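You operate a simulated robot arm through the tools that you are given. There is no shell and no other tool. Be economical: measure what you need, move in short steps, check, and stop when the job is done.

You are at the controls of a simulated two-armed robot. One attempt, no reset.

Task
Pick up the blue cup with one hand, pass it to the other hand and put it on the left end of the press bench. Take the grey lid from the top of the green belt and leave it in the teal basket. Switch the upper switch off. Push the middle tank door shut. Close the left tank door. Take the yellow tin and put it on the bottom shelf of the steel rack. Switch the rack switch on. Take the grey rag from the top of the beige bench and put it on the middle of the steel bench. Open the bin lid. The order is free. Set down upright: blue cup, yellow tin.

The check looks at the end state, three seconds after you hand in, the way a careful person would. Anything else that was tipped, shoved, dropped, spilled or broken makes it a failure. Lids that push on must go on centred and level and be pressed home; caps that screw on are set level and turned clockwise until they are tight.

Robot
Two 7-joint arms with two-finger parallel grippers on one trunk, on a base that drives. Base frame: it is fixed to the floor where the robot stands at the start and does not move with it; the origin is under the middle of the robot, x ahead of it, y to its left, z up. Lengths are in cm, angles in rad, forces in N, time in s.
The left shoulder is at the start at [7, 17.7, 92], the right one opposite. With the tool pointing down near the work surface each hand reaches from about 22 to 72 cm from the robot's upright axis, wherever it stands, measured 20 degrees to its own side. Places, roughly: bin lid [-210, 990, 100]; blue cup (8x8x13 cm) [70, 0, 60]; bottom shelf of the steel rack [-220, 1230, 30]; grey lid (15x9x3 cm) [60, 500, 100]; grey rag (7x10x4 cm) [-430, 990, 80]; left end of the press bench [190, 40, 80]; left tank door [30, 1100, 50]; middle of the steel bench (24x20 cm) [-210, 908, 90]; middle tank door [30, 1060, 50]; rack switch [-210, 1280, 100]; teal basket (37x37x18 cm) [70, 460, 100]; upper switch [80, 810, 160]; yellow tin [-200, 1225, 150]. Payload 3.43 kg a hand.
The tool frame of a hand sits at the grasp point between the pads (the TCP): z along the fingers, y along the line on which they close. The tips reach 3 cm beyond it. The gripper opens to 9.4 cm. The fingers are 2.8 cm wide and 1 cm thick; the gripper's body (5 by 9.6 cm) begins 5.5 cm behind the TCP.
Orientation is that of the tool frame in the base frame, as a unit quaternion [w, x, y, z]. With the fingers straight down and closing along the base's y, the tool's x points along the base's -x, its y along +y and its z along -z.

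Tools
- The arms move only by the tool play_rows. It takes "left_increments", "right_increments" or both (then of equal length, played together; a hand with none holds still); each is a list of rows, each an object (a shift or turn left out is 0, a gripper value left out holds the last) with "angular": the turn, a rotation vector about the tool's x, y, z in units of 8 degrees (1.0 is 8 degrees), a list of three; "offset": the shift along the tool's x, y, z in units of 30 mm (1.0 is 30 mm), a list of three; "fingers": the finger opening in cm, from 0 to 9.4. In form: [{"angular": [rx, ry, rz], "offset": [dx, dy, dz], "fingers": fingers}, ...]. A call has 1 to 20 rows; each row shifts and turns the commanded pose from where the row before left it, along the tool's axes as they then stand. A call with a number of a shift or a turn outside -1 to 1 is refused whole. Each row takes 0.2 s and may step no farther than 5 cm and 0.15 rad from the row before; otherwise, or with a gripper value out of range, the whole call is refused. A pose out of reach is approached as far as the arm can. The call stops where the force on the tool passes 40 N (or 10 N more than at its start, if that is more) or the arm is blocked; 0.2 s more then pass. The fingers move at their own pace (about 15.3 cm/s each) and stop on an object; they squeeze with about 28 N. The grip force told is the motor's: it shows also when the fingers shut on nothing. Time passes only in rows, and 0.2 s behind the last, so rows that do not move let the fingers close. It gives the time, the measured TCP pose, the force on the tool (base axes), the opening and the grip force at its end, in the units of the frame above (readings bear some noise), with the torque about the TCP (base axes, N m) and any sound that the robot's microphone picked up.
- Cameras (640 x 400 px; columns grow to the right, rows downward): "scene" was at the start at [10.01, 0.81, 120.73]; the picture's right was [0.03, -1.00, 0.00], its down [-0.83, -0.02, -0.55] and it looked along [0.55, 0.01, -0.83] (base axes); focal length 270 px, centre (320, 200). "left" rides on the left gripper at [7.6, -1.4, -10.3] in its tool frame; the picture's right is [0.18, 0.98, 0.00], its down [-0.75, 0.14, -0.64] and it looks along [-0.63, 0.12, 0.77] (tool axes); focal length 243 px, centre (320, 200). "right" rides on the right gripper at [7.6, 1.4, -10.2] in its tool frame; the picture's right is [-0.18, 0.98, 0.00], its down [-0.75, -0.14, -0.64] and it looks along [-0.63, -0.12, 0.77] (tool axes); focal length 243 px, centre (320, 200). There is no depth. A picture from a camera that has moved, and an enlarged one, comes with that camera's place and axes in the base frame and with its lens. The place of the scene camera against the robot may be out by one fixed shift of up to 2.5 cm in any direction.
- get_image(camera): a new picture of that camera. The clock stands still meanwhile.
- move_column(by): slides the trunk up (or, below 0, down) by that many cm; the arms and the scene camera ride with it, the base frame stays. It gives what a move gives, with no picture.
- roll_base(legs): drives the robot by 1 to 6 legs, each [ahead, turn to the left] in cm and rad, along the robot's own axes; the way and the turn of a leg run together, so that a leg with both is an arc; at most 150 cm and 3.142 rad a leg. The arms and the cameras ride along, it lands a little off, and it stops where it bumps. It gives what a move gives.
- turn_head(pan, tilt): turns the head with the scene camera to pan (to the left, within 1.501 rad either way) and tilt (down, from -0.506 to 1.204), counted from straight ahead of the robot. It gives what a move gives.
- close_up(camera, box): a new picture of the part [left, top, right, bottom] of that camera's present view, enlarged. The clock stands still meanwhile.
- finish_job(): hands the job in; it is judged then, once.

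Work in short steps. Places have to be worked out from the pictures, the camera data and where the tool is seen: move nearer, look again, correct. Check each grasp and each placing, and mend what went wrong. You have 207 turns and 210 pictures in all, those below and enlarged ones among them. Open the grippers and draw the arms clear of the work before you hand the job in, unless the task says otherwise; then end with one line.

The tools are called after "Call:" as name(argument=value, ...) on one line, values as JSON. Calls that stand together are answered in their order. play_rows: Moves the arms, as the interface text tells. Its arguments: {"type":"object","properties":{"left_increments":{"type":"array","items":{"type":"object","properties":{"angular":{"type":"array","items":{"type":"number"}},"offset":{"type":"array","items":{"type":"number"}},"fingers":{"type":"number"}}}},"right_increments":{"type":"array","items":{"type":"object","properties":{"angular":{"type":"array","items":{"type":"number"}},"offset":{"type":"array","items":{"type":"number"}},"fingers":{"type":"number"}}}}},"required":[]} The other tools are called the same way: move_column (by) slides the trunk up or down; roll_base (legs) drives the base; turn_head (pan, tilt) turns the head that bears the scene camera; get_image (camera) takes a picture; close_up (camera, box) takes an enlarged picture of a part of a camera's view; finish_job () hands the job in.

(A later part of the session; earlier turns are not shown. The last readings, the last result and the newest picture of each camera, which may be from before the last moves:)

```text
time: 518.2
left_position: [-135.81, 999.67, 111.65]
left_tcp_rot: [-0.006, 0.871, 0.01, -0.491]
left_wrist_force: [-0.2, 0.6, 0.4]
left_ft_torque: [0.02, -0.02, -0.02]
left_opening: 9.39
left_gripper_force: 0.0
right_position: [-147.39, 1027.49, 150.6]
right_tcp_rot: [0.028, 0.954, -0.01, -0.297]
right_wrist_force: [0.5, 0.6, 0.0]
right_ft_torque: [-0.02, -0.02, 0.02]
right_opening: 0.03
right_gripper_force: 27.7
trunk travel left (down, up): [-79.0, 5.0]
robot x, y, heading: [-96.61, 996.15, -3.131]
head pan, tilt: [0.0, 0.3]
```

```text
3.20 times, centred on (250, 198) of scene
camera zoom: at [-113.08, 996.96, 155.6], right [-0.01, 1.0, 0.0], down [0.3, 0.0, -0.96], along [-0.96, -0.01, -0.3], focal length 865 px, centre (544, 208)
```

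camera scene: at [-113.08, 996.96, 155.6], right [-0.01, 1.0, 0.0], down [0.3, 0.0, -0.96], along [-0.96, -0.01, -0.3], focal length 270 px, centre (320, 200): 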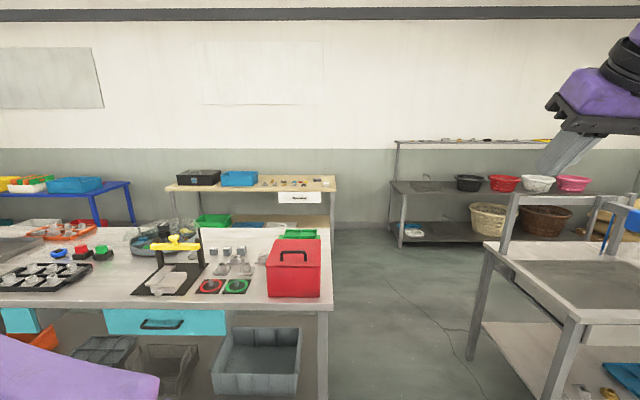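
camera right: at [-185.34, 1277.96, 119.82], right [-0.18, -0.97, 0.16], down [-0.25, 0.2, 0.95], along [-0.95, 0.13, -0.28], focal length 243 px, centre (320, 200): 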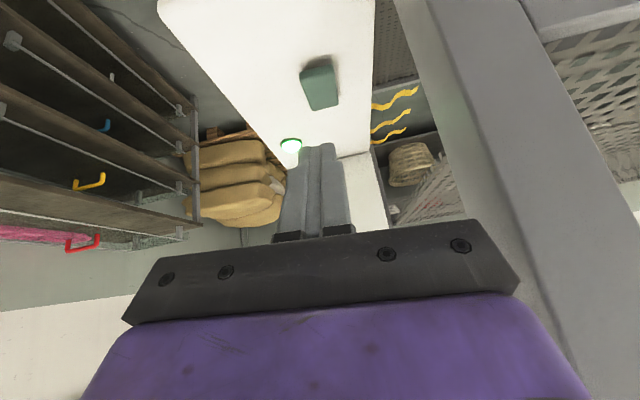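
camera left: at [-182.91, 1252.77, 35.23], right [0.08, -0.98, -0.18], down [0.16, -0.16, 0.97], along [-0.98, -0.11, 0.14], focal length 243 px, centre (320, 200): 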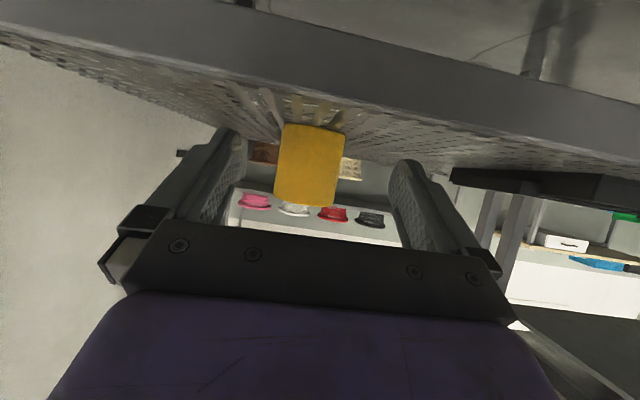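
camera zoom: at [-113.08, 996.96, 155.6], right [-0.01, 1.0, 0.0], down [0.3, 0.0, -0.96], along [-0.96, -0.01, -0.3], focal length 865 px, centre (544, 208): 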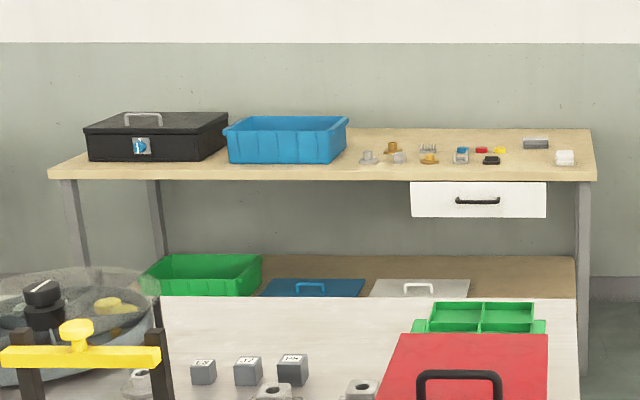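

The red box at ≈(-202…-227, 976…996), lid top z≈101, is the bin: lid hinged at the back, handle bar along y at ≈(-207.5,986,104). Rag: grey piece at ≈(-430,991,82). I set the right hand near level with its grip plane vertical (to pinch the handle bar from the front), then drive nearer.

Call:
play_rows(right_increments=[{"angular": [0, -1, 0], "fingers": 4}, {"angular": [0, -1, 0]}, {"angular": [0, -1, 0]}, {"angular": [0, -1, 0]}, {"angular": [0, -1, 0]}, {"angular": [0, 0, -1]}, {"angular": [0, 0, -1]}, {"angular": [0, 0, -1]}, {"angular": [0, 0, -1]}, {"angular": [0, 0, -1]}, {"angular": [0, 0, -1]}, {"angular": [0, 0, -1]}, {"angular": [0, 0, -1]}, {"angular": [0, 0, -1]}, {"angular": [0, 0, -1]}, {"angular": [0, 0, -1]}, {"angular": [0, 0, -0.25]}], left_increments=[{"fingers": 0}, {"offset": [0, 0.5, 0]}, {"offset": [0, 0.5, 0]}, {"offset": [0, 0.5, 0]}, {"offset": [0, 0.5, 0]}, {"offset": [0, 0.5, 0]}, {"offset": [0, 0.5, 0]}, {}, {}, {}, {}, {}, {}, {}, {}, {}, {}])

Call:
roll_base(legs=[[0, 0.2], [55, 0], [0, -0.2]])

Call:
get_image(camera="right")

Call:
turn_head(pan=0, tilt=0.65)

Call:
get_image(camera="scene")

```text
time: 521.8
left_position: [-135.94, 991.01, 111.53]
left_tcp_rot: [-0.004, 0.871, 0.012, -0.491]
left_wrist_force: [1.2, 0.0, 0.6]
left_ft_torque: [-0.01, 0.02, 0.0]
left_opening: 0.0
left_gripper_force: 28.2
left hand out of reach, approached as far as the arm can: row 7
right_position: [-147.32, 1027.44, 150.68]
right_tcp_rot: [-0.414, 0.575, 0.549, -0.443]
right_wrist_force: [-0.8, 0.2, -1.3]
right_ft_torque: [0.01, 0.03, 0.03]
right_opening: 3.99
right_gripper_force: 0.1
trunk travel left (down, up): [-79.0, 5.0]
robot x, y, heading: [-96.88, 996.51, -3.129]
head pan, tilt: [0.0, 0.3]
```

```text
time: 526.5
left_position: [-189.81, 979.5, 111.44]
left_tcp_rot: [-0.004, 0.871, 0.012, -0.491]
left_wrist_force: [-0.5, -0.2, 0.3]
left_ft_torque: [-0.01, -0.02, -0.01]
left_opening: 0.0
left_gripper_force: 27.9
right_position: [-201.37, 1015.88, 150.55]
right_tcp_rot: [-0.414, 0.576, 0.548, -0.444]
right_wrist_force: [0.5, 0.3, 0.2]
right_ft_torque: [0.0, -0.03, 0.07]
right_opening: 4.0
right_gripper_force: 0.1
trunk travel left (down, up): [-79.0, 5.0]
robot x, y, heading: [-150.41, 984.8, -3.131]
head pan, tilt: [0.0, 0.3]
```

```text
54 pictures are left
camera right: at [-190.92, 1023.41, 151.42], right [0.26, -0.24, -0.94], down [0.58, -0.74, 0.35], along [-0.77, -0.63, -0.05], focal length 243 px, centre (320, 200)
```

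right: 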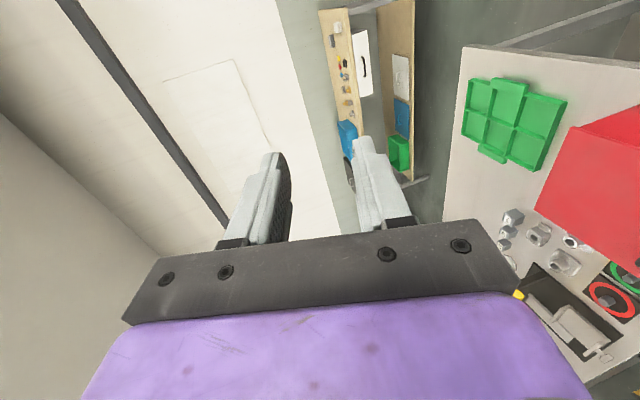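

```text
time: 527.3
left_position: [-189.74, 979.61, 111.59]
left_tcp_rot: [-0.004, 0.87, 0.012, -0.492]
left_wrist_force: [0.3, 0.4, -0.8]
left_ft_torque: [-0.01, -0.01, 0.04]
left_opening: 0.0
left_gripper_force: 28.2
right_position: [-201.1, 1015.91, 150.51]
right_tcp_rot: [-0.413, 0.577, 0.548, -0.444]
right_wrist_force: [0.3, -0.4, -0.2]
right_ft_torque: [-0.01, 0.04, 0.02]
right_opening: 4.01
right_gripper_force: 0.0
trunk travel left (down, up): [-79.0, 5.0]
robot x, y, heading: [-150.45, 985.12, -3.131]
head pan, tilt: [0.0, 0.649]
```

```text
53 pictures are left
camera scene: at [-166.24, 985.31, 152.43], right [-0.01, 1.0, 0.0], down [0.6, 0.01, -0.8], along [-0.8, -0.01, -0.6], focal length 270 px, centre (320, 200)
```

scene: 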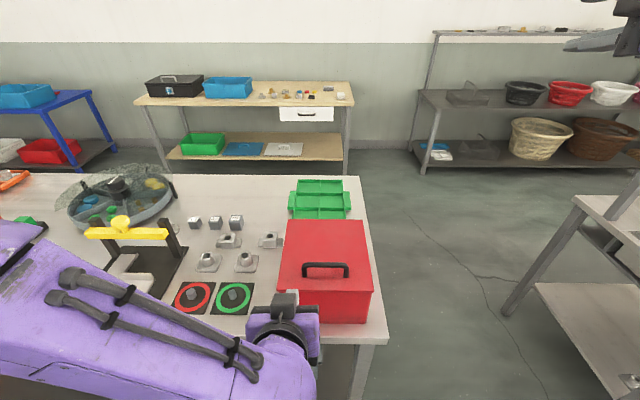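

Refined: lid x -201…-221, z≈102–103, handle bar at ≈(-205.5,986,106). I pitch the right hand to 45°, bring it in front-above of the bar with 4 cm opening, while the left hand clears to the left.

Call:
play_rows(left_increments=[{"offset": [-0.41, 0.857, -0.25]}, {"offset": [-0.41, 0.857, -0.25]}, {"offset": [-0.41, 0.857, -0.25]}, {"offset": [-0.41, 0.857, -0.25]}, {"offset": [-0.41, 0.857, -0.25]}, {"offset": [-0.41, 0.857, -0.25]}, {"offset": [-0.41, 0.857, -0.25]}, {}, {}, {}, {}, {}, {}, {}, {}, {}, {}, {}], right_increments=[{"angular": [-1, 0, 0]}, {"angular": [-1, 0, 0]}, {"angular": [-1, 0, 0]}, {"angular": [-0.75, 0, 0]}, {"offset": [-0.66, 0.717, 0.6]}, {"offset": [-0.66, 0.717, 0.6]}, {"offset": [-0.66, 0.717, 0.6]}, {"offset": [-0.66, 0.717, 0.6]}, {"offset": [-0.66, 0.717, 0.6]}, {"offset": [-0.66, 0.717, 0.6]}, {"offset": [-0.66, 0.717, 0.6]}, {"offset": [-0.66, 0.717, 0.6]}, {"offset": [-0.66, 0.717, 0.6]}, {"offset": [-0.66, 0.717, 0.6]}, {"offset": [-0.66, 0.717, 0.6]}, {"offset": [-0.66, 0.717, 0.6]}, {"offset": [-0.66, 0.717, 0.6]}, {"offset": [-0.66, 0.717, 0.6]}])

Call:
get_image(camera="right")

Call:
get_image(camera="scene")

```text
time: 531.1
left_position: [-195.17, 965.39, 123.07]
left_tcp_rot: [-0.005, 0.872, 0.013, -0.49]
left_wrist_force: [-0.5, 0.2, 0.4]
left_ft_torque: [0.06, 0.04, 0.01]
left_opening: 0.0
left_gripper_force: 28.0
left hand out of reach, approached as far as the arm can: row 1, 2, 3, 4, 5, 6
right_position: [-197.63, 985.8, 113.16]
right_tcp_rot: [-0.25, 0.664, 0.645, -0.285]
right_wrist_force: [0.0, 0.5, -0.3]
right_ft_torque: [0.02, 0.02, 0.02]
right_opening: 4.0
right_gripper_force: 0.1
trunk travel left (down, up): [-79.0, 5.0]
robot x, y, heading: [-150.49, 984.7, -3.125]
head pan, tilt: [0.0, 0.649]
```

```text
52 pictures are left
camera right: at [-189.31, 993.6, 118.96], right [0.7, -0.23, -0.68], down [0.35, -0.72, 0.6], along [-0.63, -0.65, -0.43], focal length 243 px, centre (320, 200)
```

right: 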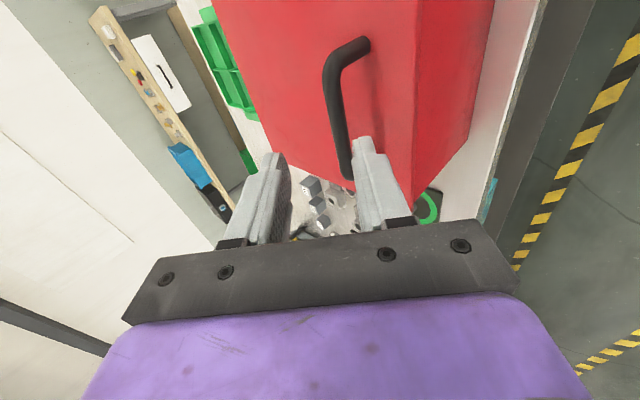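

```text
51 pictures are left
camera scene: at [-166.27, 984.98, 152.42], right [-0.01, 1.0, 0.0], down [0.6, 0.01, -0.8], along [-0.8, -0.01, -0.6], focal length 270 px, centre (320, 200)
```

scene: 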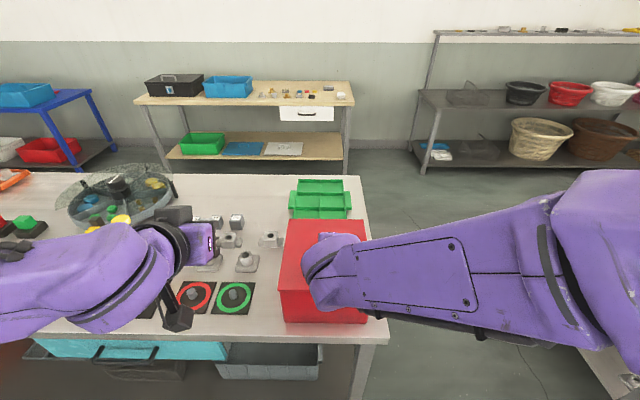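

Bar sits at ≈(-203.3,986,105.7). I centre on it, narrow to 3 cm, advance 7.2 cm along the fingers and pinch.

Call:
play_rows(right_increments=[{"offset": [0, 0.4, 0.4], "fingers": 3}, {"offset": [0, 0, 0.7]}, {"offset": [0, 0, 0.7]}, {"offset": [0, 0, 0.6]}])

Call:
get_image(camera="right")

```text
time: 532.1
left_position: [-194.59, 965.68, 123.28]
left_tcp_rot: [-0.004, 0.871, 0.012, -0.491]
left_wrist_force: [-0.2, -0.1, -0.2]
left_ft_torque: [0.02, 0.06, 0.03]
left_opening: 0.02
left_gripper_force: 28.0
right_position: [-201.64, 985.03, 109.01]
right_tcp_rot: [-0.24, 0.668, 0.634, -0.307]
right_wrist_force: [18.3, 0.1, 1.9]
right_ft_torque: [-0.24, -0.23, 0.29]
right_opening: 3.7
right_gripper_force: 6.4
trunk travel left (down, up): [-79.0, 5.0]
robot x, y, heading: [-150.63, 984.59, -3.13]
head pan, tilt: [0.0, 0.649]
```

```text
50 pictures are left
camera right: at [-193.14, 993.2, 114.34], right [0.69, -0.26, -0.68], down [0.35, -0.69, 0.63], along [-0.63, -0.67, -0.38], focal length 243 px, centre (320, 200)
```

right: 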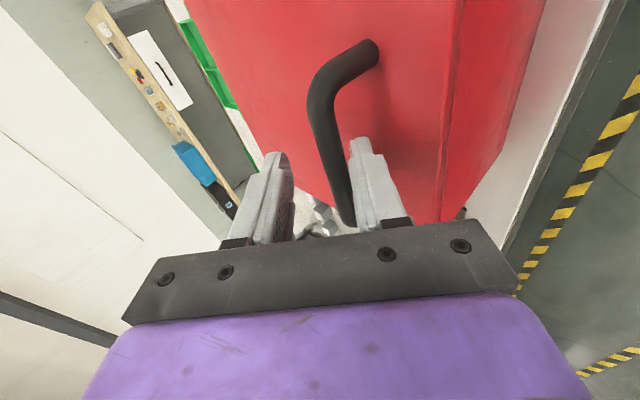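

The front finger already touches the bar; I reopen, shift 1.2 cm toward the bar's side, and close.

Call:
play_rows(right_increments=[{"offset": [0, 0, -0.3], "fingers": 4}, {"offset": [0, 0.4, 0]}, {"offset": [0, 0, 0.2], "fingers": 3}, {"fingers": 0.5}, {"fingers": 0.5}, {"fingers": 0.5}])

Call:
get_image(camera="right")

```text
time: 533.5
left_position: [-194.74, 965.48, 123.17]
left_tcp_rot: [-0.005, 0.871, 0.012, -0.492]
left_wrist_force: [1.4, 0.4, -0.8]
left_ft_torque: [0.0, -0.01, 0.0]
left_opening: 0.02
left_gripper_force: 27.4
right_position: [-200.64, 985.25, 108.01]
right_tcp_rot: [-0.239, 0.67, 0.634, -0.303]
right_wrist_force: [13.7, -1.4, -0.3]
right_ft_torque: [0.49, -0.07, 1.57]
right_opening: 1.49
right_gripper_force: 44.5
trunk travel left (down, up): [-79.0, 5.0]
robot x, y, heading: [-150.89, 984.96, -3.129]
head pan, tilt: [0.0, 0.649]
```

```text
49 pictures are left
camera right: at [-192.28, 993.28, 113.42], right [0.69, -0.26, -0.67], down [0.35, -0.7, 0.63], along [-0.63, -0.67, -0.39], focal length 243 px, centre (320, 200)
```

right: 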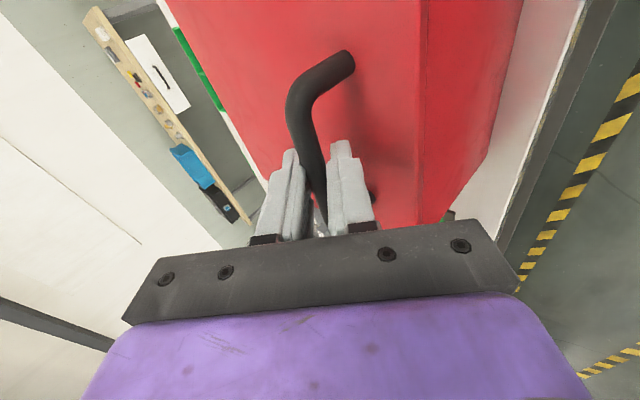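

Bar is pinched (1.49 cm). I lift along the lid's arc, turning the hand with it — 18° first.

Call:
play_rows(right_increments=[{"offset": [0, -0.644, -0.343], "angular": [-0.75, 0, 0]}, {"offset": [0, -0.644, -0.343], "angular": [-0.75, 0, 0]}, {"offset": [0, -0.644, -0.343], "angular": [-0.75, 0, 0]}])

Call:
get_image(camera="scene")

```text
time: 534.0
left_position: [-194.67, 965.53, 123.04]
left_tcp_rot: [-0.004, 0.871, 0.014, -0.492]
left_wrist_force: [0.5, -0.4, 0.3]
left_ft_torque: [0.04, 0.03, -0.01]
left_opening: 0.02
left_gripper_force: 28.1
right_position: [-200.78, 985.21, 108.65]
right_tcp_rot: [-0.208, 0.674, 0.666, -0.243]
right_wrist_force: [16.9, -9.7, 0.6]
right_ft_torque: [-0.08, -0.21, 1.79]
right_opening: 1.29
right_gripper_force: 44.8
trunk travel left (down, up): [-79.0, 5.0]
robot x, y, heading: [-150.58, 984.74, -3.127]
head pan, tilt: [0.0, 0.649]
stopped in row 2 (right hand): the force on the tool passed its limit at 45 N (the readings are from after the stop); the commanded pose is now the measured one
```

```text
48 pictures are left
camera scene: at [-165.76, 985.07, 152.46], right [-0.02, 1.0, 0.0], down [0.6, 0.01, -0.8], along [-0.8, -0.01, -0.6], focal length 270 px, centre (320, 200)
```

scene: 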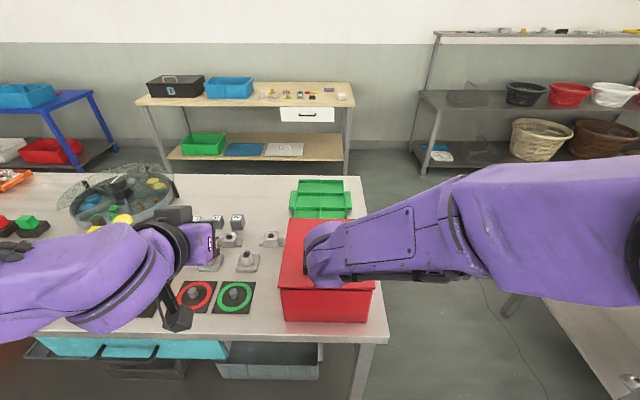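

Force tripped while turning; the bar is round, so I'll lift without turning first, relieving the -x push.

Call:
play_rows(right_increments=[{"offset": [0, 0.16, -0.12]}, {"offset": [0, -0.2, -0.265]}, {"offset": [0, -0.2, -0.265]}, {"offset": [0, -0.2, -0.265]}])

Call:
get_image(camera="right")

```text
time: 535.0
left_position: [-196.06, 965.13, 122.52]
left_tcp_rot: [-0.005, 0.873, 0.015, -0.487]
left_wrist_force: [-0.6, -0.2, 1.0]
left_ft_torque: [0.0, -0.02, -0.05]
left_opening: 0.0
left_gripper_force: 28.6
right_position: [-201.46, 985.25, 111.34]
right_tcp_rot: [-0.21, 0.677, 0.664, -0.238]
right_wrist_force: [-27.5, -20.6, -13.3]
right_ft_torque: [0.54, 0.0, 1.17]
right_opening: 1.23
right_gripper_force: 44.8
trunk travel left (down, up): [-79.0, 5.0]
robot x, y, heading: [-150.27, 985.09, -3.131]
head pan, tilt: [0.0, 0.649]
```

```text
47 pictures are left
camera right: at [-194.14, 993.16, 118.24], right [0.79, -0.21, -0.58], down [0.27, -0.73, 0.63], along [-0.56, -0.65, -0.51], focal length 243 px, centre (320, 200)
```

right: 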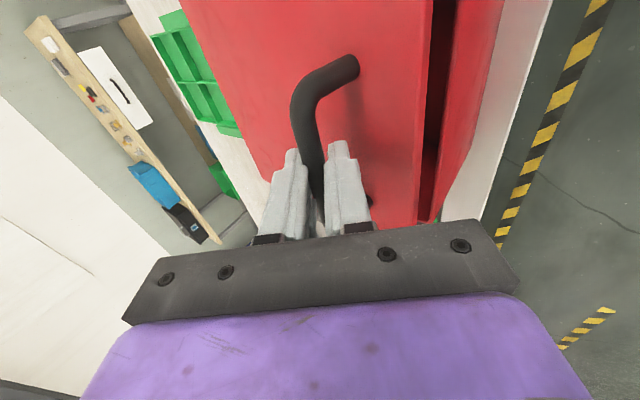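

The lid is rising (gap visible); the hinge sits a bit lower (≈(-221,100)), so the arc needs more -x. I relieve and continue with matched turning.

Call:
play_rows(right_increments=[{"offset": [-0.13, -0.27, 0.2]}, {"offset": [0, -0.604, -0.255], "angular": [-0.625, 0, 0]}, {"offset": [0, -0.604, -0.255], "angular": [-0.625, 0, 0]}, {"offset": [0, -0.604, -0.255], "angular": [-0.625, 0, 0]}])

Call:
get_image(camera="scene")

```text
time: 536.0
left_position: [-194.94, 965.3, 122.98]
left_tcp_rot: [-0.005, 0.871, 0.014, -0.491]
left_wrist_force: [-0.9, 0.6, -0.2]
left_ft_torque: [0.0, -0.02, -0.02]
left_opening: 0.0
left_gripper_force: 28.3
right_position: [-204.79, 985.36, 116.61]
right_tcp_rot: [-0.12, 0.697, 0.69, -0.152]
right_wrist_force: [6.5, -10.5, 4.4]
right_ft_torque: [0.81, 0.04, 1.04]
right_opening: 1.22
right_gripper_force: 45.3
trunk travel left (down, up): [-79.0, 5.0]
robot x, y, heading: [-150.52, 984.55, -3.13]
head pan, tilt: [0.0, 0.649]
```

```text
46 pictures are left
camera scene: at [-165.97, 984.82, 152.46], right [-0.01, 1.0, 0.0], down [0.6, 0.01, -0.8], along [-0.8, -0.01, -0.6], focal length 270 px, centre (320, 200)
```

scene: 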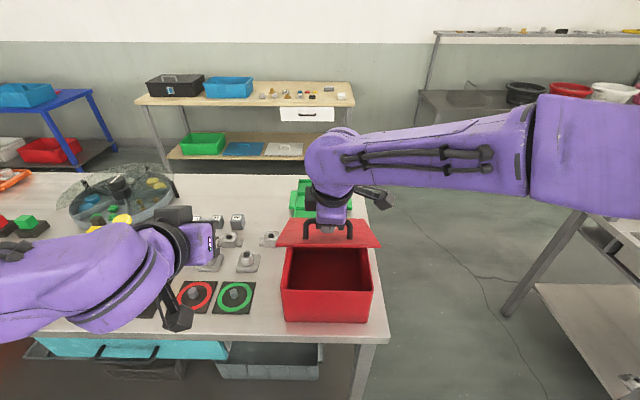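

Works well: lid ~35° open, forces small. Continue 25° more.

Call:
play_rows(right_increments=[{"offset": [0, -0.604, -0.255], "angular": [-0.625, 0, 0]}, {"offset": [0, -0.604, -0.255], "angular": [-0.625, 0, 0]}, {"offset": [0, -0.604, -0.255], "angular": [-0.625, 0, 0]}, {"offset": [0, -0.604, -0.255], "angular": [-0.625, 0, 0]}, {"offset": [0, -0.604, -0.255], "angular": [-0.625, 0, 0]}])

Call:
get_image(camera="scene")

```text
time: 537.2
left_position: [-194.85, 965.27, 123.05]
left_tcp_rot: [-0.006, 0.871, 0.014, -0.491]
left_wrist_force: [-0.7, -0.2, 0.1]
left_ft_torque: [-0.02, -0.03, 0.02]
left_opening: 0.0
left_gripper_force: 27.6
right_position: [-211.8, 985.32, 121.91]
right_tcp_rot: [0.019, 0.708, 0.706, -0.016]
right_wrist_force: [5.8, -15.1, 8.3]
right_ft_torque: [-0.77, 0.01, 0.94]
right_opening: 1.17
right_gripper_force: 45.2
right hand out of reach, approached as far as the arm can: row 5
trunk travel left (down, up): [-79.0, 5.0]
robot x, y, heading: [-150.7, 984.92, -3.126]
head pan, tilt: [0.0, 0.649]
```

```text
45 pictures are left
camera scene: at [-165.89, 984.66, 152.46], right [-0.01, 1.0, 0.0], down [0.6, 0.01, -0.8], along [-0.8, -0.01, -0.6], focal length 270 px, centre (320, 200)
```

scene: 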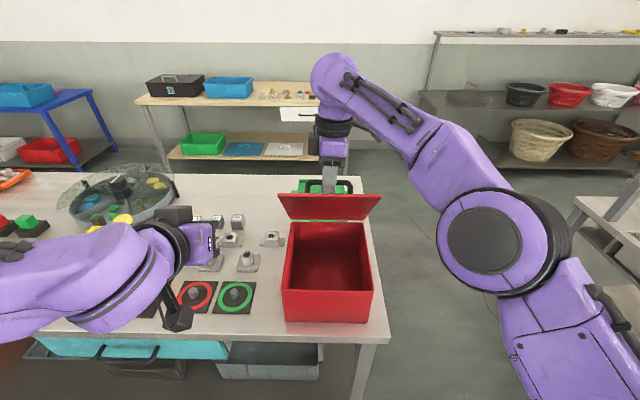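

Lid ≈65° open and the right arm is at its reach. I bring the left tips under to the lid's inner face to support it.

Call:
play_rows(left_increments=[{"offset": [0.37, -0.914, 0.38]}, {"offset": [0.37, -0.914, 0.38]}, {"offset": [0.37, -0.914, 0.38]}, {"offset": [0.37, -0.914, 0.38]}, {"offset": [0.37, -0.914, 0.38]}, {"offset": [-0.47, 0, 0.768]}, {"offset": [-0.47, 0, 0.768]}, {"offset": [-0.47, 0, 0.768]}])

Call:
get_image(camera="scene")

Call:
get_image(camera="left")

```text
time: 539.0
left_position: [-205.23, 978.79, 115.62]
left_tcp_rot: [-0.006, 0.871, 0.014, -0.491]
left_wrist_force: [0.8, 0.0, -0.9]
left_ft_torque: [0.0, 0.0, -0.01]
left_opening: 0.0
left_gripper_force: 28.4
right_position: [-211.96, 985.36, 121.86]
right_tcp_rot: [0.017, 0.708, 0.706, -0.016]
right_wrist_force: [3.9, -18.1, 8.4]
right_ft_torque: [-0.66, 0.04, 1.07]
right_opening: 1.17
right_gripper_force: 45.0
trunk travel left (down, up): [-79.0, 5.0]
robot x, y, heading: [-150.74, 984.95, -3.126]
head pan, tilt: [0.0, 0.649]
```

```text
44 pictures are left
camera scene: at [-165.95, 984.55, 152.45], right [-0.01, 1.0, 0.0], down [0.6, 0.01, -0.8], along [-0.8, -0.01, -0.6], focal length 270 px, centre (320, 200)
```

scene: 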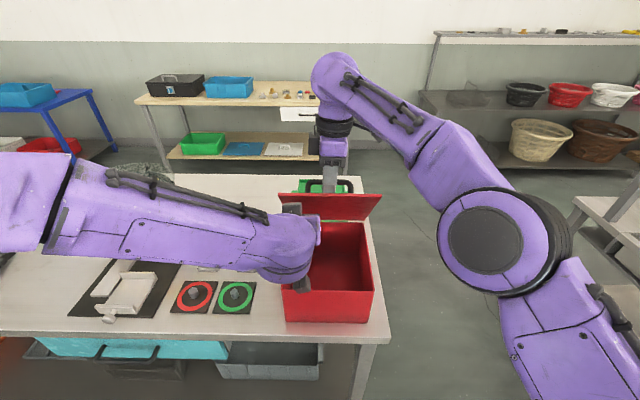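

```text
43 pictures are left
camera left: at [-192.52, 980.4, 114.62], right [0.11, -0.98, -0.18], down [0.16, -0.16, 0.97], along [-0.98, -0.14, 0.14], focal length 243 px, centre (320, 200)
```

left: 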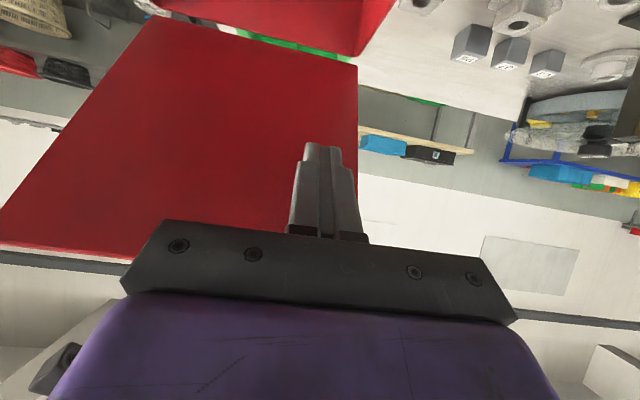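

Finger is behind… under the lid near its left edge. I nudge +y 1 cm and advance to touch the inner face.

Call:
play_rows(left_increments=[{"offset": [-0.174, -0.33, 0.284]}, {"offset": [-0.174, 0, 0.284]}, {"offset": [-0.174, 0, 0.284]}, {"offset": [-0.174, 0, 0.284]}, {"offset": [-0.174, 0, 0.284]}, {"offset": [-0.174, 0, 0.284]}])

```text
time: 539.9
left_position: [-208.06, 980.0, 114.98]
left_tcp_rot: [-0.004, 0.875, 0.012, -0.484]
left_wrist_force: [0.7, -0.5, -1.9]
left_ft_torque: [-0.01, 0.08, -0.03]
left_opening: 0.0
left_gripper_force: 28.2
right_position: [-211.96, 985.39, 121.91]
right_tcp_rot: [0.019, 0.706, 0.707, -0.02]
right_wrist_force: [3.6, -18.4, 8.0]
right_ft_torque: [0.51, 0.14, 1.06]
right_opening: 1.19
right_gripper_force: 44.7
trunk travel left (down, up): [-79.0, 5.0]
robot x, y, heading: [-150.52, 984.44, -3.125]
head pan, tilt: [0.0, 0.649]
stopped in row 4 (left hand): the force on the tool passed its limit at 58 N (the readings are from after the stop); the commanded pose is now the measured one
```

Touching. Now release the handle with the right hand and lift it clear.

Call:
play_rows(right_increments=[{"fingers": 3.5}, {"fingers": 3.5}, {"offset": [0, 0, -0.8]}, {"offset": [0, 0, -1]}, {"offset": [0, 0, -1]}])

Call:
get_image(camera="scene")

```text
time: 541.1
left_position: [-208.25, 980.28, 115.06]
left_tcp_rot: [-0.003, 0.875, 0.01, -0.484]
left_wrist_force: [1.7, -0.8, -1.2]
left_ft_torque: [-0.01, -0.06, 0.05]
left_opening: 0.0
left_gripper_force: 27.5
right_position: [-210.65, 988.12, 129.02]
right_tcp_rot: [0.019, 0.709, 0.705, -0.017]
right_wrist_force: [0.5, 0.3, -0.2]
right_ft_torque: [0.0, -0.02, -0.03]
right_opening: 3.49
right_gripper_force: 0.1
right hand out of reach, approached as far as the arm can: row 4, 5
trunk travel left (down, up): [-79.0, 5.0]
robot x, y, heading: [-150.16, 984.98, -3.125]
head pan, tilt: [0.0, 0.649]
```

```text
42 pictures are left
camera scene: at [-166.11, 985.22, 152.43], right [-0.02, 1.0, 0.0], down [0.6, 0.01, -0.8], along [-0.8, -0.01, -0.6], focal length 270 px, centre (320, 200)
```

scene: 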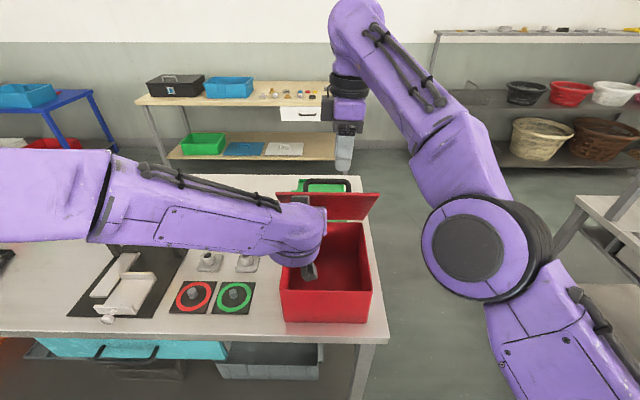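

The lid holds on the left finger. Right hand moves back; left pushes the lid up and over.

Call:
play_rows(right_increments=[{"offset": [0.3, 0.9, 0]}, {"offset": [0.3, 0.9, 0]}, {"offset": [0.3, 0.9, 0]}, {}, {}, {}, {}], left_increments=[{"offset": [-0.433, 0, 0.517]}, {"offset": [-0.433, 0, 0.517]}, {"offset": [-0.433, 0, 0.517]}, {"offset": [-0.433, 0, 0.517]}, {"offset": [-0.433, 0, 0.517]}, {"offset": [-0.433, 0, 0.517]}, {"offset": [-0.433, 0, 0.517]}])

Call:
get_image(camera="scene")

```text
time: 542.6
left_position: [-219.72, 980.34, 117.03]
left_tcp_rot: [-0.004, 0.876, 0.01, -0.482]
left_wrist_force: [35.7, -3.5, 10.6]
left_ft_torque: [-0.31, 0.19, 0.09]
left_opening: 0.03
left_gripper_force: 28.0
right_position: [-207.99, 988.09, 131.79]
right_tcp_rot: [0.014, 0.708, 0.706, -0.019]
right_wrist_force: [-0.5, -0.9, -0.6]
right_ft_torque: [0.05, 0.03, 0.0]
right_opening: 3.5
right_gripper_force: 0.0
right hand out of reach, approached as far as the arm can: row 1, 2, 3
trunk travel left (down, up): [-79.0, 5.0]
robot x, y, heading: [-150.19, 984.96, -3.128]
head pan, tilt: [0.0, 0.649]
stopped in row 7 (left hand): the force on the tool passed its limit at 67 N (the readings are from after the stop); the commanded pose is now the measured one
```

```text
41 pictures are left
camera scene: at [-164.6, 984.94, 152.6], right [-0.02, 1.0, 0.0], down [0.6, 0.01, -0.8], along [-0.8, -0.01, -0.6], focal length 270 px, centre (320, 200)
```

scene: 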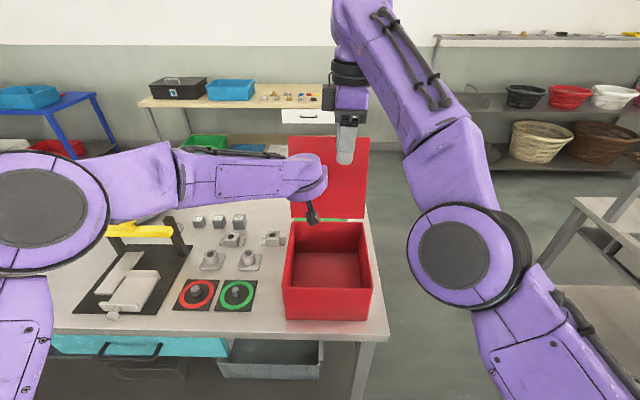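

The lid is up against its stop. I withdraw the left hand and check it stays.

Call:
play_rows(left_increments=[{"offset": [0.43, 0, -0.517]}, {"offset": [0.47, 0, -0.768]}, {"offset": [0.47, 0, -0.768]}, {"offset": [0.47, 0, -0.768]}, {"offset": [-0.4, 0.5, -0.9]}, {"offset": [-0.4, 0.9, -0.5]}, {"offset": [-0.4, 0.9, -0.3]}])

Call:
get_image(camera="scene")

```text
time: 544.2
left_position: [-208.5, 973.43, 121.59]
left_tcp_rot: [-0.004, 0.879, 0.01, -0.477]
left_wrist_force: [0.3, -0.1, -0.7]
left_ft_torque: [0.02, 0.0, 0.01]
left_opening: 0.0
left_gripper_force: 28.2
right_position: [-209.32, 988.16, 131.17]
right_tcp_rot: [0.019, 0.709, 0.705, -0.016]
right_wrist_force: [0.1, -0.9, -0.6]
right_ft_torque: [-0.01, 0.01, 0.01]
right_opening: 3.5
right_gripper_force: 0.2
trunk travel left (down, up): [-79.0, 5.0]
robot x, y, heading: [-150.42, 984.46, -3.124]
head pan, tilt: [0.0, 0.649]
```

```text
40 pictures are left
camera scene: at [-166.2, 984.99, 152.41], right [-0.02, 1.0, 0.0], down [0.6, 0.01, -0.8], along [-0.8, -0.01, -0.6], focal length 270 px, centre (320, 200)
```

scene: 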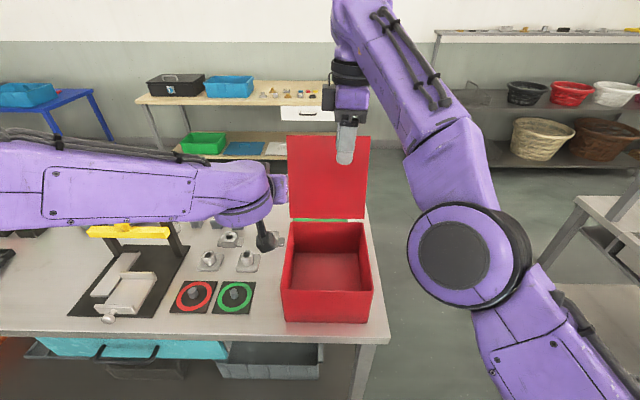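

Lid stays open. I back away from the bench.

Call:
roll_base(legs=[[-55, 0]])

Call:
get_image(camera="scene")

```text
time: 547.4
left_position: [-153.33, 974.37, 121.56]
left_tcp_rot: [-0.004, 0.879, 0.009, -0.477]
left_wrist_force: [0.3, 0.1, 0.4]
left_ft_torque: [-0.03, -0.03, 0.01]
left_opening: 0.0
left_gripper_force: 27.9
right_position: [-154.26, 989.13, 131.14]
right_tcp_rot: [0.018, 0.708, 0.705, -0.016]
right_wrist_force: [0.5, -0.2, -0.2]
right_ft_torque: [0.04, -0.01, -0.02]
right_opening: 3.48
right_gripper_force: 0.0
trunk travel left (down, up): [-79.0, 5.0]
robot x, y, heading: [-94.97, 985.37, -3.127]
head pan, tilt: [0.0, 0.649]
```

```text
39 pictures are left
camera scene: at [-111.04, 986.03, 152.41], right [-0.02, 1.0, 0.0], down [0.61, 0.01, -0.8], along [-0.8, -0.01, -0.61], focal length 270 px, centre (320, 200)
```

scene: 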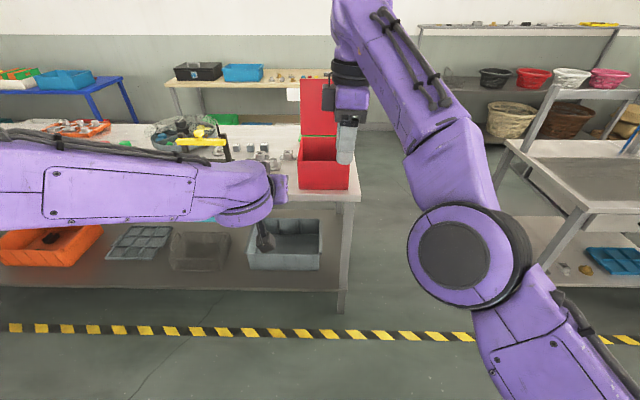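

The right hand already points down, closing along x — right for the rag. I drive through the gap north of the bench (y≈1051) to the beige bench.

Call:
move_column(by=5)

Call:
roll_base(legs=[[0, -1.585], [66, 0], [0, 1.571], [75, 0]])

Call:
turn_head(pan=0.3, tilt=0.6)

Call:
get_image(camera="scene")

```text
time: 548.3
left_position: [-153.29, 974.38, 126.82]
left_tcp_rot: [-0.004, 0.879, 0.009, -0.477]
left_wrist_force: [-0.5, -0.2, -0.1]
left_ft_torque: [-0.02, -0.03, 0.0]
left_opening: 0.0
left_gripper_force: 27.7
right_position: [-154.1, 989.17, 136.25]
right_tcp_rot: [0.018, 0.709, 0.705, -0.016]
right_wrist_force: [0.2, 0.0, 1.1]
right_ft_torque: [0.0, 0.02, -0.02]
right_opening: 3.49
right_gripper_force: 0.0
trunk travel left (down, up): [-84.0, 0.0]
robot x, y, heading: [-95.39, 985.79, -3.125]
head pan, tilt: [0.0, 0.649]
```

```text
time: 563.3
left_position: [-228.52, 1039.75, 126.81]
left_tcp_rot: [-0.005, 0.878, 0.008, -0.478]
left_wrist_force: [0.5, -0.2, -0.7]
left_ft_torque: [0.02, 0.0, -0.02]
left_opening: 0.0
left_gripper_force: 28.0
right_position: [-229.38, 1054.36, 136.33]
right_tcp_rot: [0.018, 0.71, 0.703, -0.017]
right_wrist_force: [0.5, 1.0, -0.3]
right_ft_torque: [0.0, 0.0, -0.06]
right_opening: 3.49
right_gripper_force: 0.1
trunk travel left (down, up): [-84.0, 0.0]
robot x, y, heading: [-170.51, 1050.61, -3.124]
head pan, tilt: [0.0, 0.649]
```

```text
time: 564.1
left_position: [-228.69, 1039.72, 126.78]
left_tcp_rot: [-0.005, 0.879, 0.007, -0.477]
left_wrist_force: [-0.1, -0.6, -0.2]
left_ft_torque: [-0.02, 0.06, 0.01]
left_opening: 0.01
left_gripper_force: 28.0
right_position: [-229.48, 1054.38, 136.09]
right_tcp_rot: [0.019, 0.711, 0.703, -0.016]
right_wrist_force: [0.1, 0.0, 0.2]
right_ft_torque: [0.01, -0.02, 0.01]
right_opening: 3.49
right_gripper_force: 0.2
trunk travel left (down, up): [-84.0, 0.0]
robot x, y, heading: [-170.58, 1050.47, -3.129]
head pan, tilt: [0.3, 0.6]
```

```text
38 pictures are left
camera scene: at [-186.09, 1048.52, 157.84], right [-0.31, 0.95, 0.0], down [0.54, 0.17, -0.82], along [-0.79, -0.25, -0.57], focal length 270 px, centre (320, 200)
```

scene: 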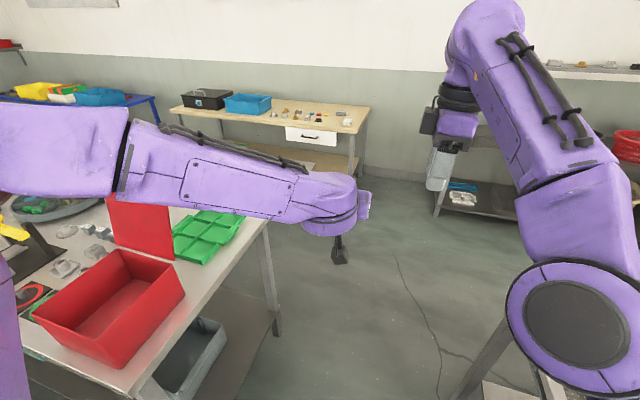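

The left forearm passes close above the open lid; I raise the left hand before going on.

Call:
play_rows(left_increments=[{"offset": [-0.853, 0, -0.521]}, {"offset": [-0.853, 0, -0.521]}, {"offset": [-0.853, 0, -0.521]}, {"offset": [-0.853, 0, -0.521]}, {"offset": [-0.853, 0, -0.521]}, {"offset": [-0.853, 0, -0.521]}, {"offset": [-0.853, 0, -0.521]}])

Call:
turn_head(pan=0.6, tilt=0.7)

Call:
get_image(camera="scene")

```text
time: 565.7
left_position: [-229.17, 1039.43, 147.73]
left_tcp_rot: [-0.005, 0.879, 0.007, -0.477]
left_wrist_force: [0.2, 0.5, -0.5]
left_ft_torque: [0.0, 0.01, -0.02]
left_opening: 0.01
left_gripper_force: 28.0
right_position: [-229.41, 1054.57, 136.25]
right_tcp_rot: [0.018, 0.71, 0.703, -0.018]
right_wrist_force: [0.7, -0.5, -0.5]
right_ft_torque: [0.0, -0.01, 0.0]
right_opening: 3.48
right_gripper_force: 0.1
trunk travel left (down, up): [-84.0, 0.0]
robot x, y, heading: [-170.71, 1050.32, -3.134]
head pan, tilt: [0.3, 0.6]
```

```text
time: 566.5
left_position: [-229.27, 1039.35, 147.75]
left_tcp_rot: [-0.006, 0.879, 0.006, -0.478]
left_wrist_force: [0.1, -0.2, -0.4]
left_ft_torque: [0.04, -0.01, -0.02]
left_opening: 0.01
left_gripper_force: 28.4
right_position: [-229.62, 1054.47, 136.22]
right_tcp_rot: [0.018, 0.711, 0.703, -0.017]
right_wrist_force: [-0.9, 0.2, 0.3]
right_ft_torque: [0.05, 0.04, 0.01]
right_opening: 3.47
right_gripper_force: 0.1
trunk travel left (down, up): [-84.0, 0.0]
robot x, y, heading: [-170.24, 1050.55, -3.128]
head pan, tilt: [0.6, 0.7]
```

```text
37 pictures are left
camera scene: at [-184.58, 1046.35, 156.99], right [-0.57, 0.82, 0.0], down [0.53, 0.37, -0.77], along [-0.63, -0.44, -0.64], focal length 270 px, centre (320, 200)
```

scene: 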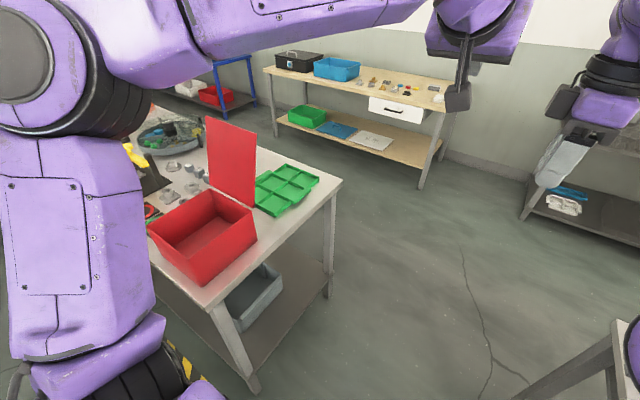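

Clear. I drive on behind the steel bench to about (-328,978), facing the beige bench.

Call:
roll_base(legs=[[150, 0], [8, 0], [0, 1.571], [72, 0], [0, -1.571]])

Call:
turn_head(pan=-0.1, tilt=0.65)

Call:
get_image(camera="scene")

```text
time: 585.9
left_position: [-386.14, 964.95, 147.72]
left_tcp_rot: [-0.005, 0.878, 0.008, -0.478]
left_wrist_force: [0.7, 0.4, 0.2]
left_ft_torque: [-0.02, 0.01, 0.02]
left_opening: 0.0
left_gripper_force: 28.1
right_position: [-386.3, 980.12, 136.27]
right_tcp_rot: [0.019, 0.709, 0.705, -0.017]
right_wrist_force: [-0.2, 0.1, 0.1]
right_ft_torque: [0.03, 0.0, 0.01]
right_opening: 3.48
right_gripper_force: 0.0
trunk travel left (down, up): [-84.0, 0.0]
robot x, y, heading: [-327.19, 976.57, -3.127]
head pan, tilt: [0.6, 0.7]
```

```text
time: 586.9
left_position: [-386.13, 964.88, 147.61]
left_tcp_rot: [-0.005, 0.879, 0.009, -0.477]
left_wrist_force: [0.3, 0.1, 0.2]
left_ft_torque: [0.01, -0.01, -0.01]
left_opening: 0.03
left_gripper_force: 27.8
right_position: [-386.21, 979.91, 136.27]
right_tcp_rot: [0.018, 0.709, 0.705, -0.016]
right_wrist_force: [0.4, 0.1, 0.0]
right_ft_torque: [0.03, -0.03, -0.03]
right_opening: 3.5
right_gripper_force: 0.2
trunk travel left (down, up): [-84.0, 0.0]
robot x, y, heading: [-327.58, 976.54, -3.124]
head pan, tilt: [-0.099, 0.649]
```

```text
36 pictures are left
camera scene: at [-343.13, 977.74, 157.42], right [0.08, 1.0, 0.0], down [0.6, -0.05, -0.8], along [-0.79, 0.07, -0.6], focal length 270 px, centre (320, 200)
```

scene: 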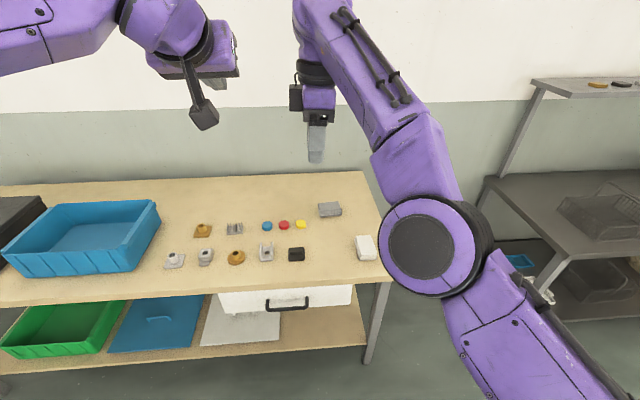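

Rag (grey) at ≈(-434…-436,990.5), bench front edge x≈-395. I lower the trunk 20, roll in 35 cm and open the right hand over it.

Call:
move_column(by=-20)

Call:
roll_base(legs=[[36, 0]])

Call:
play_rows(right_increments=[{"offset": [0.85, -0.6, 0.6], "fingers": 9.4}, {"offset": [0.85, -0.6, 0.6]}, {"offset": [0.85, -0.6, 0.6]}, {"offset": [0.85, -0.6, 0.6]}])

Call:
get_image(camera="right")

Call:
get_image(camera="scene")

```text
time: 589.1
left_position: [-386.09, 964.99, 127.76]
left_tcp_rot: [-0.005, 0.878, 0.009, -0.479]
left_wrist_force: [0.1, 0.6, 0.2]
left_ft_torque: [-0.03, 0.03, 0.0]
left_opening: 0.0
left_gripper_force: 27.9
right_position: [-386.28, 980.1, 116.14]
right_tcp_rot: [0.018, 0.709, 0.705, -0.016]
right_wrist_force: [0.1, 0.5, -0.5]
right_ft_torque: [0.02, -0.01, -0.02]
right_opening: 3.47
right_gripper_force: 0.0
trunk travel left (down, up): [-64.0, 20.0]
robot x, y, heading: [-327.65, 976.69, -3.125]
head pan, tilt: [-0.099, 0.649]
```

```text
time: 591.4
left_position: [-422.36, 964.42, 127.7]
left_tcp_rot: [-0.005, 0.878, 0.009, -0.478]
left_wrist_force: [-1.1, -0.2, -0.1]
left_ft_torque: [-0.01, 0.04, 0.01]
left_opening: 0.0
left_gripper_force: 27.7
right_position: [-422.56, 979.42, 116.16]
right_tcp_rot: [0.018, 0.71, 0.704, -0.017]
right_wrist_force: [0.4, 0.7, 0.7]
right_ft_torque: [0.01, 0.01, 0.02]
right_opening: 3.49
right_gripper_force: 0.0
trunk travel left (down, up): [-64.0, 20.0]
robot x, y, heading: [-363.73, 975.68, -3.121]
head pan, tilt: [-0.099, 0.649]
```

```text
time: 592.4
left_position: [-422.46, 964.6, 127.77]
left_tcp_rot: [-0.004, 0.879, 0.009, -0.477]
left_wrist_force: [-1.1, 0.0, -0.7]
left_ft_torque: [0.02, 0.03, -0.02]
left_opening: 0.01
left_gripper_force: 28.5
right_position: [-429.02, 989.29, 108.87]
right_tcp_rot: [0.018, 0.709, 0.705, -0.018]
right_wrist_force: [-0.2, 0.4, -0.8]
right_ft_torque: [-0.01, 0.0, 0.0]
right_opening: 9.4
right_gripper_force: 0.0
right hand out of reach, approached as far as the arm can: row 4
trunk travel left (down, up): [-64.0, 20.0]
robot x, y, heading: [-363.76, 975.74, -3.129]
head pan, tilt: [-0.099, 0.649]
```

```text
35 pictures are left
camera right: at [-427.48, 997.3, 118.64], right [0.98, -0.19, 0.01], down [-0.15, -0.72, 0.68], along [-0.12, -0.67, -0.73], focal length 243 px, centre (320, 200)
```

right: 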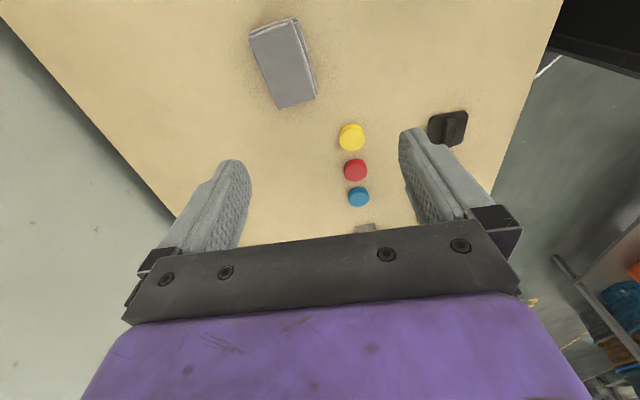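

```text
34 pictures are left
camera scene: at [-379.55, 977.33, 137.41], right [0.08, 1.0, 0.0], down [0.6, -0.05, -0.8], along [-0.79, 0.07, -0.61], focal length 270 px, centre (320, 200)
```

scene: 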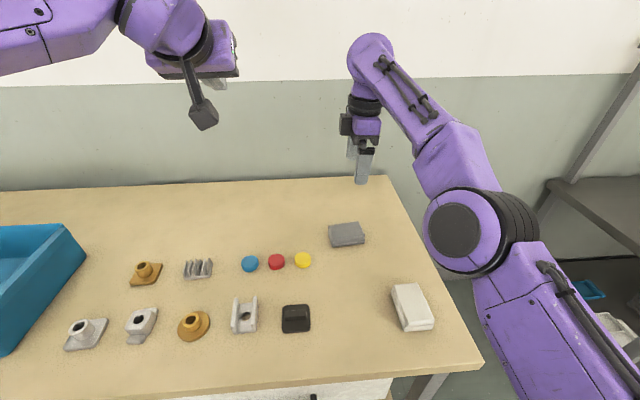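

Rag spans x -436…-430, y 984.5…994. I lower and shift −x 4 cm.

Call:
play_rows(right_increments=[{"offset": [0, 0, 0.9]}, {"offset": [0, 0, 0.9]}, {"offset": [0, 0, 0.9]}, {"offset": [0, 0, 0.9]}, {"offset": [0, -0.7, 0]}, {"offset": [0, -0.7, 0]}])

Call:
get_image(camera="right")

```text
time: 593.8
left_position: [-422.44, 964.42, 127.71]
left_tcp_rot: [-0.004, 0.878, 0.008, -0.478]
left_wrist_force: [0.0, 0.7, 0.0]
left_ft_torque: [-0.01, 0.01, 0.01]
left_opening: 0.01
left_gripper_force: 28.3
right_position: [-431.89, 988.77, 97.91]
right_tcp_rot: [0.018, 0.709, 0.705, -0.016]
right_wrist_force: [-0.6, -0.7, 0.1]
right_ft_torque: [-0.03, 0.0, 0.01]
right_opening: 9.38
right_gripper_force: 0.0
right hand out of reach, approached as far as the arm can: row 6
trunk travel left (down, up): [-64.0, 20.0]
robot x, y, heading: [-364.0, 975.92, -3.127]
head pan, tilt: [-0.099, 0.649]
```

```text
33 pictures are left
camera right: at [-430.33, 996.83, 107.81], right [0.98, -0.19, 0.01], down [-0.15, -0.72, 0.68], along [-0.12, -0.67, -0.74], focal length 243 px, centre (320, 200)
```

right: 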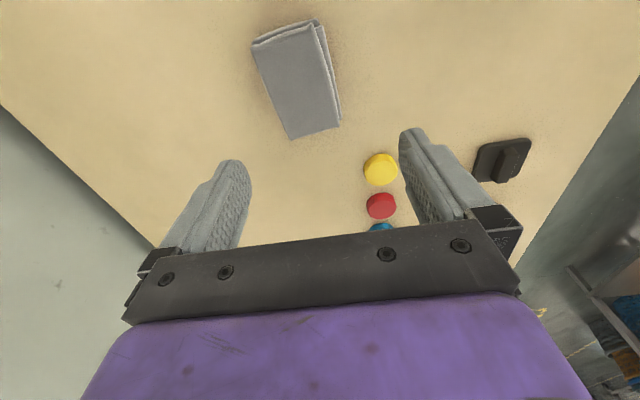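

Shift +y 1 cm, roll 1.5 cm ahead, then descend in steps with force watch.

Call:
roll_base(legs=[[1.5, 0]])

Call:
play_rows(right_increments=[{"offset": [0.33, 0, 0.8]}, {"offset": [0, 0, 0.9]}, {"offset": [0, 0, 0.9]}, {"offset": [0, 0, 0.7]}])

Call:
get_image(camera="right")

Call:
close_up(camera="scene", box=[290, 150, 410, 260])

```text
time: 594.6
left_position: [-423.49, 964.44, 127.84]
left_tcp_rot: [-0.005, 0.878, 0.008, -0.479]
left_wrist_force: [0.4, 0.2, 0.0]
left_ft_torque: [0.03, -0.01, -0.01]
left_opening: 0.0
left_gripper_force: 28.1
right_position: [-433.19, 988.65, 98.24]
right_tcp_rot: [0.017, 0.709, 0.705, -0.018]
right_wrist_force: [0.3, -0.2, -0.7]
right_ft_torque: [-0.01, 0.03, 0.0]
right_opening: 9.41
right_gripper_force: 0.3
trunk travel left (down, up): [-64.0, 20.0]
robot x, y, heading: [-365.08, 975.87, -3.128]
head pan, tilt: [-0.099, 0.649]
```

```text
time: 595.6
left_position: [-423.95, 964.37, 127.75]
left_tcp_rot: [-0.004, 0.878, 0.009, -0.478]
left_wrist_force: [-0.1, 0.3, 0.5]
left_ft_torque: [0.02, 0.02, 0.05]
left_opening: 0.0
left_gripper_force: 28.1
right_position: [-433.34, 989.19, 88.08]
right_tcp_rot: [0.018, 0.708, 0.705, -0.017]
right_wrist_force: [-0.4, 0.0, 0.2]
right_ft_torque: [0.02, 0.02, -0.01]
right_opening: 9.39
right_gripper_force: 0.1
trunk travel left (down, up): [-64.0, 20.0]
robot x, y, heading: [-365.16, 975.85, -3.126]
head pan, tilt: [-0.099, 0.649]
```

```text
32 pictures are left
camera right: at [-431.8, 997.32, 97.95], right [0.98, -0.19, 0.01], down [-0.15, -0.72, 0.68], along [-0.12, -0.67, -0.73], focal length 243 px, centre (320, 200)
```

right: 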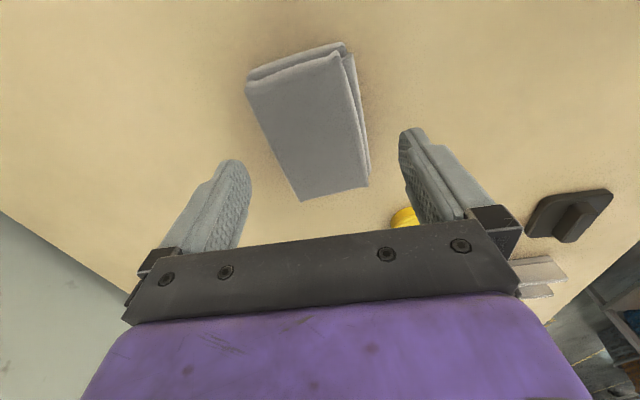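

```text
3.64 times, centred on (350, 205) of scene
camera zoom: at [-380.95, 977.22, 137.42], right [0.08, 1.0, 0.0], down [0.6, -0.05, -0.8], along [-0.79, 0.07, -0.6], focal length 983 px, centre (211, 182)
```

zoom: 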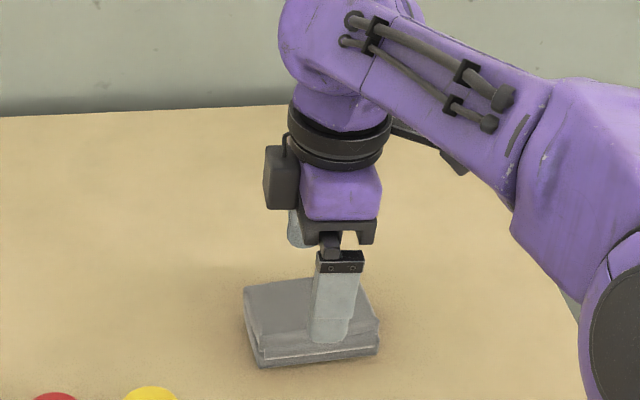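

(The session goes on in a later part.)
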